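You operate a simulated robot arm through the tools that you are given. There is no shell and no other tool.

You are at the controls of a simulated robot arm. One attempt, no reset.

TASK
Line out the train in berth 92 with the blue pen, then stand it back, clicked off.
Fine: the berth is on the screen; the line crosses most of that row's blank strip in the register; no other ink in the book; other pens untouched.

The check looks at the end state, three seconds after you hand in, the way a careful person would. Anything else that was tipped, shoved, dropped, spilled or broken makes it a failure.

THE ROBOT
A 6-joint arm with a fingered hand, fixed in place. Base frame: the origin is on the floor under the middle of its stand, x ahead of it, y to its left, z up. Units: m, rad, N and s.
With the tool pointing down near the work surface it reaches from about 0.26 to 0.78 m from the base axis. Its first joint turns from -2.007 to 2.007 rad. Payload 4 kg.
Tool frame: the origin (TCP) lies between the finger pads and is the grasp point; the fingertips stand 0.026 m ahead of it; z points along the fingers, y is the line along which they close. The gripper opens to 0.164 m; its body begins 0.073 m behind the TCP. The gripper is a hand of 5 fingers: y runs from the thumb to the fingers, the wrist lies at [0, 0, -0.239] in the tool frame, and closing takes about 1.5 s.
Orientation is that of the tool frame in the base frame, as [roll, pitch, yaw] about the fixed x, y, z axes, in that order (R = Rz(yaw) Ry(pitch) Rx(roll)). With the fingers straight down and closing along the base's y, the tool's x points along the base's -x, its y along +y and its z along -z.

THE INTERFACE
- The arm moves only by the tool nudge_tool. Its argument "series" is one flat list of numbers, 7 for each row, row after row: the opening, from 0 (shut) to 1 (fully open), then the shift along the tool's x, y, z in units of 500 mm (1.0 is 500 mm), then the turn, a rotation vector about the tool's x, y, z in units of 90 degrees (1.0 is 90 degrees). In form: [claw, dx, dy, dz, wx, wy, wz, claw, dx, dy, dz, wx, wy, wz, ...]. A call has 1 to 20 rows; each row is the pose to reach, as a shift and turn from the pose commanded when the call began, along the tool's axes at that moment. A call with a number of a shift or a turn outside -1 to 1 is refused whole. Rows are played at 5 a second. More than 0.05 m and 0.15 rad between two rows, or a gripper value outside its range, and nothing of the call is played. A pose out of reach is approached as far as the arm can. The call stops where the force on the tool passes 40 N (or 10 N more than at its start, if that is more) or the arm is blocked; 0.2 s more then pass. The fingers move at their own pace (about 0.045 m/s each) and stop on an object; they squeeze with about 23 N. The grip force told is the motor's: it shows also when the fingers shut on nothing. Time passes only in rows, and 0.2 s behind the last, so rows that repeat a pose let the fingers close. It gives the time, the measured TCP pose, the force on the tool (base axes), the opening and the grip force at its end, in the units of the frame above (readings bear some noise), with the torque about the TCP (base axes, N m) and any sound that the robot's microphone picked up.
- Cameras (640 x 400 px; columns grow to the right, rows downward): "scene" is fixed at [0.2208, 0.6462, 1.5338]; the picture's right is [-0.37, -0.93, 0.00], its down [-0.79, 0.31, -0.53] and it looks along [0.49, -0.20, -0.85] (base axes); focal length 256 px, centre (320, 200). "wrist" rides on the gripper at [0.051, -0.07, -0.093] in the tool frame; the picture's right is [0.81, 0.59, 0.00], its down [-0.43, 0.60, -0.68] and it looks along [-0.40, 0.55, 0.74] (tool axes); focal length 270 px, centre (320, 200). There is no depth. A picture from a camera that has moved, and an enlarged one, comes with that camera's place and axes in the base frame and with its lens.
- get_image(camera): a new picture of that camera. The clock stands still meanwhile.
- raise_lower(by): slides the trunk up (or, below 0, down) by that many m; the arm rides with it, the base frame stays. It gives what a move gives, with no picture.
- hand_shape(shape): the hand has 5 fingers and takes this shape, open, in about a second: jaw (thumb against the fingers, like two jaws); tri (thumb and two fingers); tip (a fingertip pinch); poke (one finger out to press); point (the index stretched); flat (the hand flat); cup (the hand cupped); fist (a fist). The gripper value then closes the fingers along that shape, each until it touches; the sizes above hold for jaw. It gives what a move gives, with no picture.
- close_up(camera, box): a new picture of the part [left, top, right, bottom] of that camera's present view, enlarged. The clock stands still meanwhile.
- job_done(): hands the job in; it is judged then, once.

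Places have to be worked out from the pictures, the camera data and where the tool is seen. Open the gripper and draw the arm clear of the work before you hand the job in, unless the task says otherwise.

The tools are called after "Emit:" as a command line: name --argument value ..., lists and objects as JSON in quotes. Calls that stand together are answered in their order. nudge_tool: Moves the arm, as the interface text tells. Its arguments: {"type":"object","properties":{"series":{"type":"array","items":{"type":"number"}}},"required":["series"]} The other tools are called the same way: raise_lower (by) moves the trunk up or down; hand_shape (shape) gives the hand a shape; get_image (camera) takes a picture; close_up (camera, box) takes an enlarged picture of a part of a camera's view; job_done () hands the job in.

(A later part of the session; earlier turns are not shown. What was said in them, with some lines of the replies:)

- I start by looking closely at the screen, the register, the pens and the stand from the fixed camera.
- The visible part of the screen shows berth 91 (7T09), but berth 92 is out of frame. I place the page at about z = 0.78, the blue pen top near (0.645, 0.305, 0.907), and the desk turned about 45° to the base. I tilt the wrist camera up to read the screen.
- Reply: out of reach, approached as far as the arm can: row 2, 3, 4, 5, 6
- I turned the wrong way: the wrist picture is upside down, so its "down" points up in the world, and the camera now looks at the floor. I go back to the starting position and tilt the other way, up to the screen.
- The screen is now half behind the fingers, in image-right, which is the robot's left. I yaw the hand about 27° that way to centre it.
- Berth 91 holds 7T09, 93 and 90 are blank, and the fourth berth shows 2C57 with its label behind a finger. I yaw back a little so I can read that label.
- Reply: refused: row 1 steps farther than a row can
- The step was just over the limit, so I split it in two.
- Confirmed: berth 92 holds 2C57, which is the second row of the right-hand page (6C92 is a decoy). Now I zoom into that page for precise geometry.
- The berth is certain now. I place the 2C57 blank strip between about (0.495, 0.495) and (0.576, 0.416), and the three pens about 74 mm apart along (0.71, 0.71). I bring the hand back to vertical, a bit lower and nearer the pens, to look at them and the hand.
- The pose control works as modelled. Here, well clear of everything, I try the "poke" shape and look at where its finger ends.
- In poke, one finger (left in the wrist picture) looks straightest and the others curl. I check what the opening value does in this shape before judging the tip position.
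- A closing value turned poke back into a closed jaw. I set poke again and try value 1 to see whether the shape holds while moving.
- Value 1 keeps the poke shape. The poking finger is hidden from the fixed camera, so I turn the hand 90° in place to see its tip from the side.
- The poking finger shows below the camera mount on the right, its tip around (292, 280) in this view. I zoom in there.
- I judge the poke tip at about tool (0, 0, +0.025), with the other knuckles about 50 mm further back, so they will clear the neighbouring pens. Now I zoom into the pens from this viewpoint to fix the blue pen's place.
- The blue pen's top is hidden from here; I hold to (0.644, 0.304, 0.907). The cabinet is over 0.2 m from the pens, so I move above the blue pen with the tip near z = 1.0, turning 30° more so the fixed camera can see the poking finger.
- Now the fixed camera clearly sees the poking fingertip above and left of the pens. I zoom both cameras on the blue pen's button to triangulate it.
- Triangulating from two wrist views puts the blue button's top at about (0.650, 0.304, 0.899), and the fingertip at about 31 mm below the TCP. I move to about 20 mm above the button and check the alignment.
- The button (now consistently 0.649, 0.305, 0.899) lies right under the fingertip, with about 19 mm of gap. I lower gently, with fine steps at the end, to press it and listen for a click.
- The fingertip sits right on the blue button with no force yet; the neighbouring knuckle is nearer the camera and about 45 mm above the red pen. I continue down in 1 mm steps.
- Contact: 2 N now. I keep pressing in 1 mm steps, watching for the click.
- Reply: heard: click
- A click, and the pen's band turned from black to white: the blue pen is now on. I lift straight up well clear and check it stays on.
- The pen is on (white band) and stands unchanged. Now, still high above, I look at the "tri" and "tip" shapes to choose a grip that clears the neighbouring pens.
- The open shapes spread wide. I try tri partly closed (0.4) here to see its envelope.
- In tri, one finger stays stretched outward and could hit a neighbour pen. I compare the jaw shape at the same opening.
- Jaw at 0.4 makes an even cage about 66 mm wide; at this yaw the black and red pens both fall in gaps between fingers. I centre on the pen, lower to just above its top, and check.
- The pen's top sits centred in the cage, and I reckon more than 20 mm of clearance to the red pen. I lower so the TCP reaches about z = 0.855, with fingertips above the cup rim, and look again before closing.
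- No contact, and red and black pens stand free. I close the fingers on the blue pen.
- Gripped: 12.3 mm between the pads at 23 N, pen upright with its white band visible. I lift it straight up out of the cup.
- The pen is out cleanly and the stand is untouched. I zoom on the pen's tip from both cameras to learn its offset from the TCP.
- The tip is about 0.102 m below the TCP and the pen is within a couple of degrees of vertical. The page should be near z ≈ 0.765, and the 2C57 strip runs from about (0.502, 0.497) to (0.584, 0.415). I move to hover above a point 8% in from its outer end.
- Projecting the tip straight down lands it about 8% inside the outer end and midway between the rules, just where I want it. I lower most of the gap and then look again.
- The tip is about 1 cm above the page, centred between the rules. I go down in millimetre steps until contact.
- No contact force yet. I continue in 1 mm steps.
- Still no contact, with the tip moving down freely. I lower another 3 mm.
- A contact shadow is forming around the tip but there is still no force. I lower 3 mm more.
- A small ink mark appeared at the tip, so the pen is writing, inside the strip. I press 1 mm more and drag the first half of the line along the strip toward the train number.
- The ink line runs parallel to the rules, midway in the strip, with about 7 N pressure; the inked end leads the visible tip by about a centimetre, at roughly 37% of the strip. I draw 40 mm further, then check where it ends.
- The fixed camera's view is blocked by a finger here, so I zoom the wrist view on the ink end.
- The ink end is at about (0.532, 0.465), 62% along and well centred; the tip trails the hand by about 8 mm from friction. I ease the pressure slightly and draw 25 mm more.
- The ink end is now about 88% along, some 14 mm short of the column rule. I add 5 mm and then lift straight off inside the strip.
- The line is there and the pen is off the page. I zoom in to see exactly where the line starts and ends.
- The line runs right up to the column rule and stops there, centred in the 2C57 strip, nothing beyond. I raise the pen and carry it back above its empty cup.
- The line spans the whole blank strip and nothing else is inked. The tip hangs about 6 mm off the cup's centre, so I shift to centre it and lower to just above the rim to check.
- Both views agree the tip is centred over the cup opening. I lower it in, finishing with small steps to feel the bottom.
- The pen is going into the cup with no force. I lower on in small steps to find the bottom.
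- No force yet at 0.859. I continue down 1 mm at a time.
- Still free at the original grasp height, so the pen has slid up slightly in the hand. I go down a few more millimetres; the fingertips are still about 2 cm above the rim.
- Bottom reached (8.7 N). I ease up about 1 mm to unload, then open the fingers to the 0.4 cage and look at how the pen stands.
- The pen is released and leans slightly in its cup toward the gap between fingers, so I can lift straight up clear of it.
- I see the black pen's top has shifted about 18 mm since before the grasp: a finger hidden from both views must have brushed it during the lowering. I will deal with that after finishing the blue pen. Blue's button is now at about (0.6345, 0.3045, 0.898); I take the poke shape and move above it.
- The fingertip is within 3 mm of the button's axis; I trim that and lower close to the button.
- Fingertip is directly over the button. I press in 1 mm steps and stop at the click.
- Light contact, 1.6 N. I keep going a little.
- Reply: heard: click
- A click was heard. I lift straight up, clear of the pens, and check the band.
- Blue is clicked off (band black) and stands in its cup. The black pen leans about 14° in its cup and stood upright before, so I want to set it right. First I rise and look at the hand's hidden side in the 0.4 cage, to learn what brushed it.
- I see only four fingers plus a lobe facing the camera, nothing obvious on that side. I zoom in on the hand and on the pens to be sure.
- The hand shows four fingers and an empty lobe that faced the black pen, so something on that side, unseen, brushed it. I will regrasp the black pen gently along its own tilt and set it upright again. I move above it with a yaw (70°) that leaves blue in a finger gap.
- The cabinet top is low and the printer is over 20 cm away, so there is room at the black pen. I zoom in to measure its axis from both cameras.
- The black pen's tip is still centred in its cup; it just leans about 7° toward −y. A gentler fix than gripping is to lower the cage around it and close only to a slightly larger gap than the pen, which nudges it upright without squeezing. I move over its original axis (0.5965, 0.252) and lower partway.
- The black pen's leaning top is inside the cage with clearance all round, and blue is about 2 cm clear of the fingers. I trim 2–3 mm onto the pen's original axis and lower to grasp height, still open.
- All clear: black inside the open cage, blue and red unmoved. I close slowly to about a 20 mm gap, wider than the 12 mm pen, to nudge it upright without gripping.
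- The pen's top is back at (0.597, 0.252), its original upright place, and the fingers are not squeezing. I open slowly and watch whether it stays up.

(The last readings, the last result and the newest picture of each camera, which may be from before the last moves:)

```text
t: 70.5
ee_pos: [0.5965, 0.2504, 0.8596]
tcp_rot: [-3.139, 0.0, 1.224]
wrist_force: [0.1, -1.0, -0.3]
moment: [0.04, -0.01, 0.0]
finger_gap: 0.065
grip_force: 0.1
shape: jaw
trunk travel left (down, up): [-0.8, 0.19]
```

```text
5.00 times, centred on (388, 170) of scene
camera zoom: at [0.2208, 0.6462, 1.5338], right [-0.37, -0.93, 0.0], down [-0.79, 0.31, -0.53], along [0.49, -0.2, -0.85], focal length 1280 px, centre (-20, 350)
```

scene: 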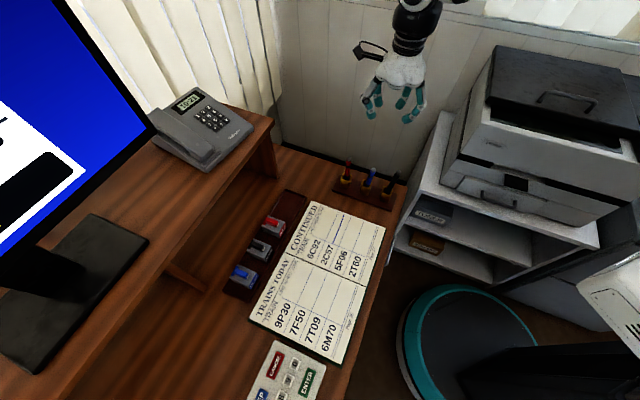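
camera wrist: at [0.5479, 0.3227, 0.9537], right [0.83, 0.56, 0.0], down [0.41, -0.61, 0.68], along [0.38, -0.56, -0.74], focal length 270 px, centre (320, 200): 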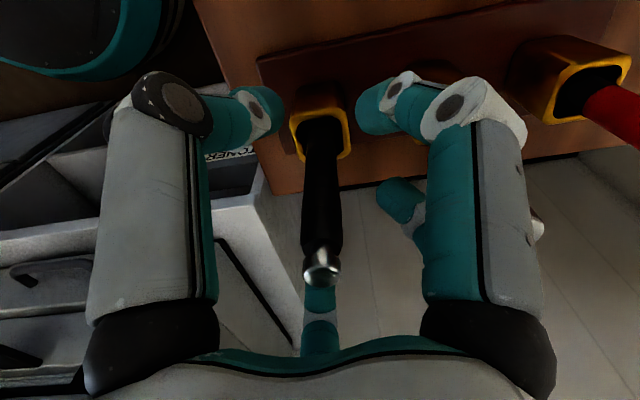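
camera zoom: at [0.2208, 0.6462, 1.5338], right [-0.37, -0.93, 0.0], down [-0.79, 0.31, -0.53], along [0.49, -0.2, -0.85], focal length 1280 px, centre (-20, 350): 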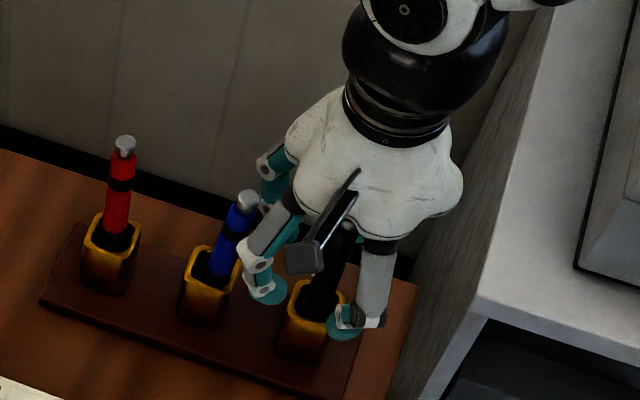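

It stays upright on its own with the fingers fully off. I lift straight up and check all three pens.

Emit:
nudge_tool --series '[0.4, 0, 0, -0.03, 0, 0, 0, 0.4, 0, 0, -0.07, 0, 0, 0, 0.4, 0, 0, -0.12, 0, 0, 0, 0.4, 0, 0, -0.17, 0, 0, 0, 0.4, 0, 0, -0.22, 0, 0, 0, 0.4, 0, 0, -0.3, 0, 0, 0, 0.4, 0, 0, -0.38, 0, 0, 0, 0.4, 0, 0, -0.44, 0, 0, 0]'

Emit:
close_up --camera "scene" --box '[330, 155, 410, 205]'

Emit:
get_image --camera "wrist"

```text
t: 72.3
ee_pos: [0.5945, 0.2483, 1.0807]
tcp_rot: [-3.139, 0.0, 1.225]
wrist_force: [0.1, -1.3, -0.8]
moment: [-0.02, -0.02, -0.02]
finger_gap: 0.0652
grip_force: 0.1
shape: jaw
trunk travel left (down, up): [-0.8, 0.19]
```

```text
8.00 times, centred on (370, 180) of scene
camera zoom: at [0.2208, 0.6462, 1.5338], right [-0.37, -0.93, 0.0], down [-0.79, 0.31, -0.53], along [0.49, -0.2, -0.85], focal length 2048 px, centre (-80, 360)
```

zoom: 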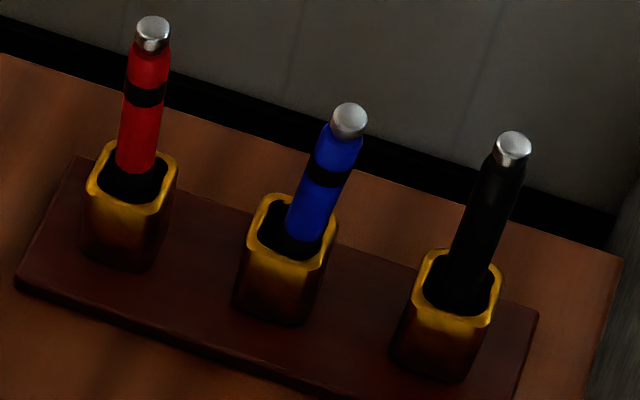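

```text
taken
camera wrist: at [0.5466, 0.3199, 1.1745], right [0.83, 0.56, 0.0], down [0.41, -0.61, 0.68], along [0.38, -0.56, -0.74], focal length 270 px, centre (320, 200)
```

wrist: 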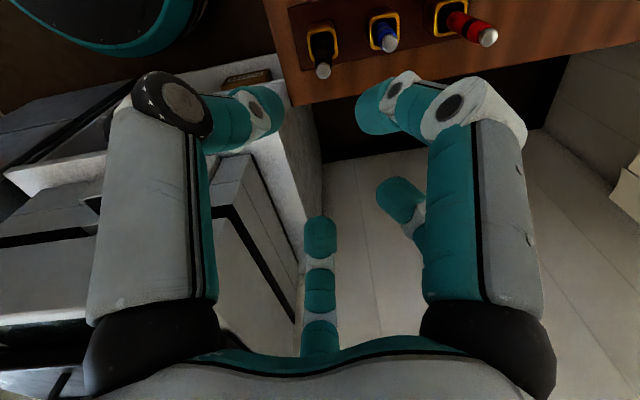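

Black is exactly back where it was at the start, red never moved, and blue stands in its cup with a black band (off). I open the hand and withdraw up and back, clear of the desk, then take a last look.

Emit:
nudge_tool --series '[0.4, 0, 0, -0.07, 0, 0, 0, 0.6, 0, 0, -0.14, 0, 0, 0, 0.8, 0, 0, -0.2, 0, 0, 0, 1, 0.0031, -0.065, -0.22, 0, 0, 0, 1, 0.0062, -0.13, -0.22, 0, 0, 0, 1, 0.0093, -0.195, -0.22, 0, 0, 0, 1, 0.0124, -0.26, -0.22, 0, 0, 0, 1, 0.0124, -0.26, -0.22, 0, 0, 0]'

Emit:
get_image --camera "scene"

Emit:
close_up --camera "scene" --box '[330, 155, 410, 205]'

Emit:
close_up --camera "scene" --box '[230, 190, 400, 370]'

Emit:
close_up --camera "scene" --box '[296, 195, 376, 245]'

```text
t: 74.1
ee_pos: [0.478, 0.3012, 1.19]
tcp_rot: [-3.14, -0.001, 1.222]
wrist_force: [0.5, -0.4, -0.2]
moment: [0.0, 0.03, 0.04]
finger_gap: 0.1639
grip_force: 0.1
shape: jaw
trunk travel left (down, up): [-0.8, 0.19]
```

```text
taken
```

scene: 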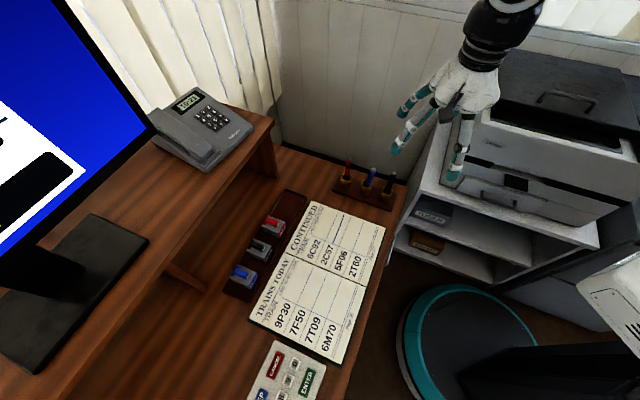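

```text
8.00 times, centred on (370, 180) of scene
camera zoom: at [0.2208, 0.6462, 1.5338], right [-0.37, -0.93, 0.0], down [-0.79, 0.31, -0.53], along [0.49, -0.2, -0.85], focal length 2048 px, centre (-80, 360)
```

zoom: 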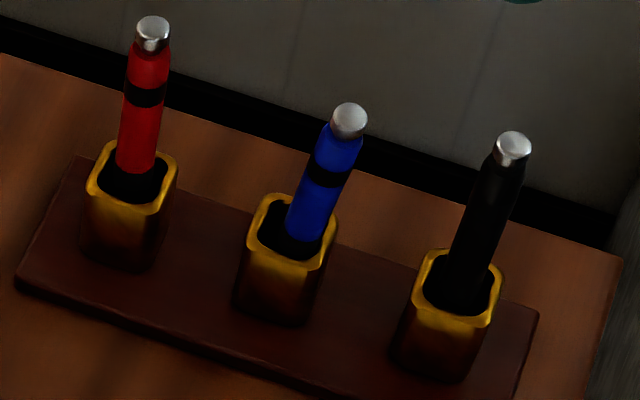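

```text
2.22 times, centred on (315, 280) of scene
camera zoom: at [0.2208, 0.6462, 1.5338], right [-0.37, -0.93, 0.0], down [-0.79, 0.31, -0.53], along [0.49, -0.2, -0.85], focal length 569 px, centre (331, 22)
```

zoom: 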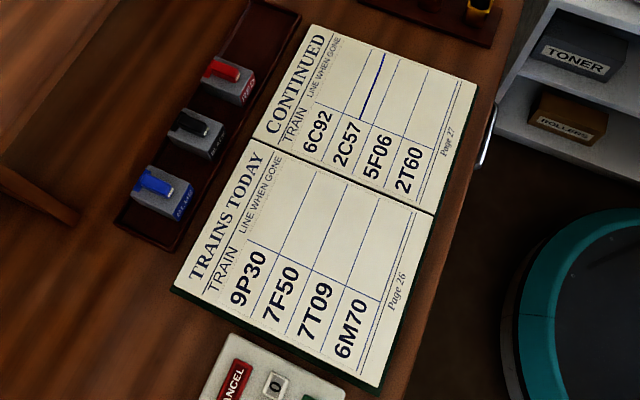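

```text
8.00 times, centred on (336, 220) of scene
camera zoom: at [0.2208, 0.6462, 1.5338], right [-0.37, -0.93, 0.0], down [-0.79, 0.31, -0.53], along [0.49, -0.2, -0.85], focal length 2048 px, centre (192, 40)
```

zoom: 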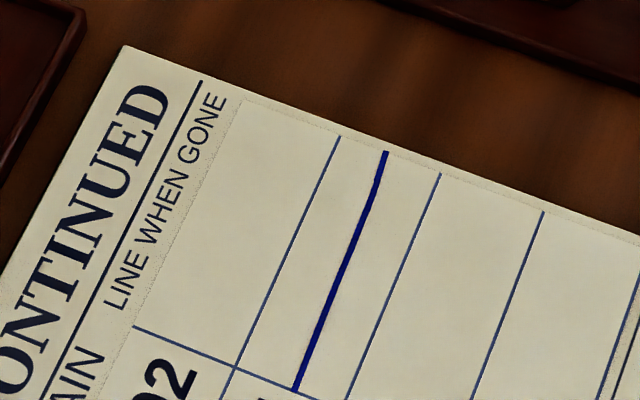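

The final pictures show one blue line across the blank strip of row 2C57, which was in berth 92, and no other ink in the book. Blue is back in its cup and clicked off, red and black stand in their original places, and the hand is open and clear, so I hand in.

One note: black was brushed during the work and leaned about 7°, so I set it upright again where it had been.

Emit:
job_done

```text
The job is handed in.
```

The train in berth 92, 2C57, is lined out in blue. The blue pen is back in its cup and clicked off.

- **Line:** it runs the full length of the 2C57 blank strip on page 27, stopping at the column rule. The last pictures show no other ink in the book.
- **Blue pen:** its band is black again, which is how it looked before I clicked it on. It leans about 7° in its cup rather than standing dead straight.
- **Other pens:** red was never touched, but black was. Something on the hand brushed it while I was lowering onto the blue pen, and it tipped about 7° in its cup. I nudged it upright again with the fingers, and the last pictures show it where it started.

The hand is open and clear of the desk. The job is handed in, but I have not seen the check's result.
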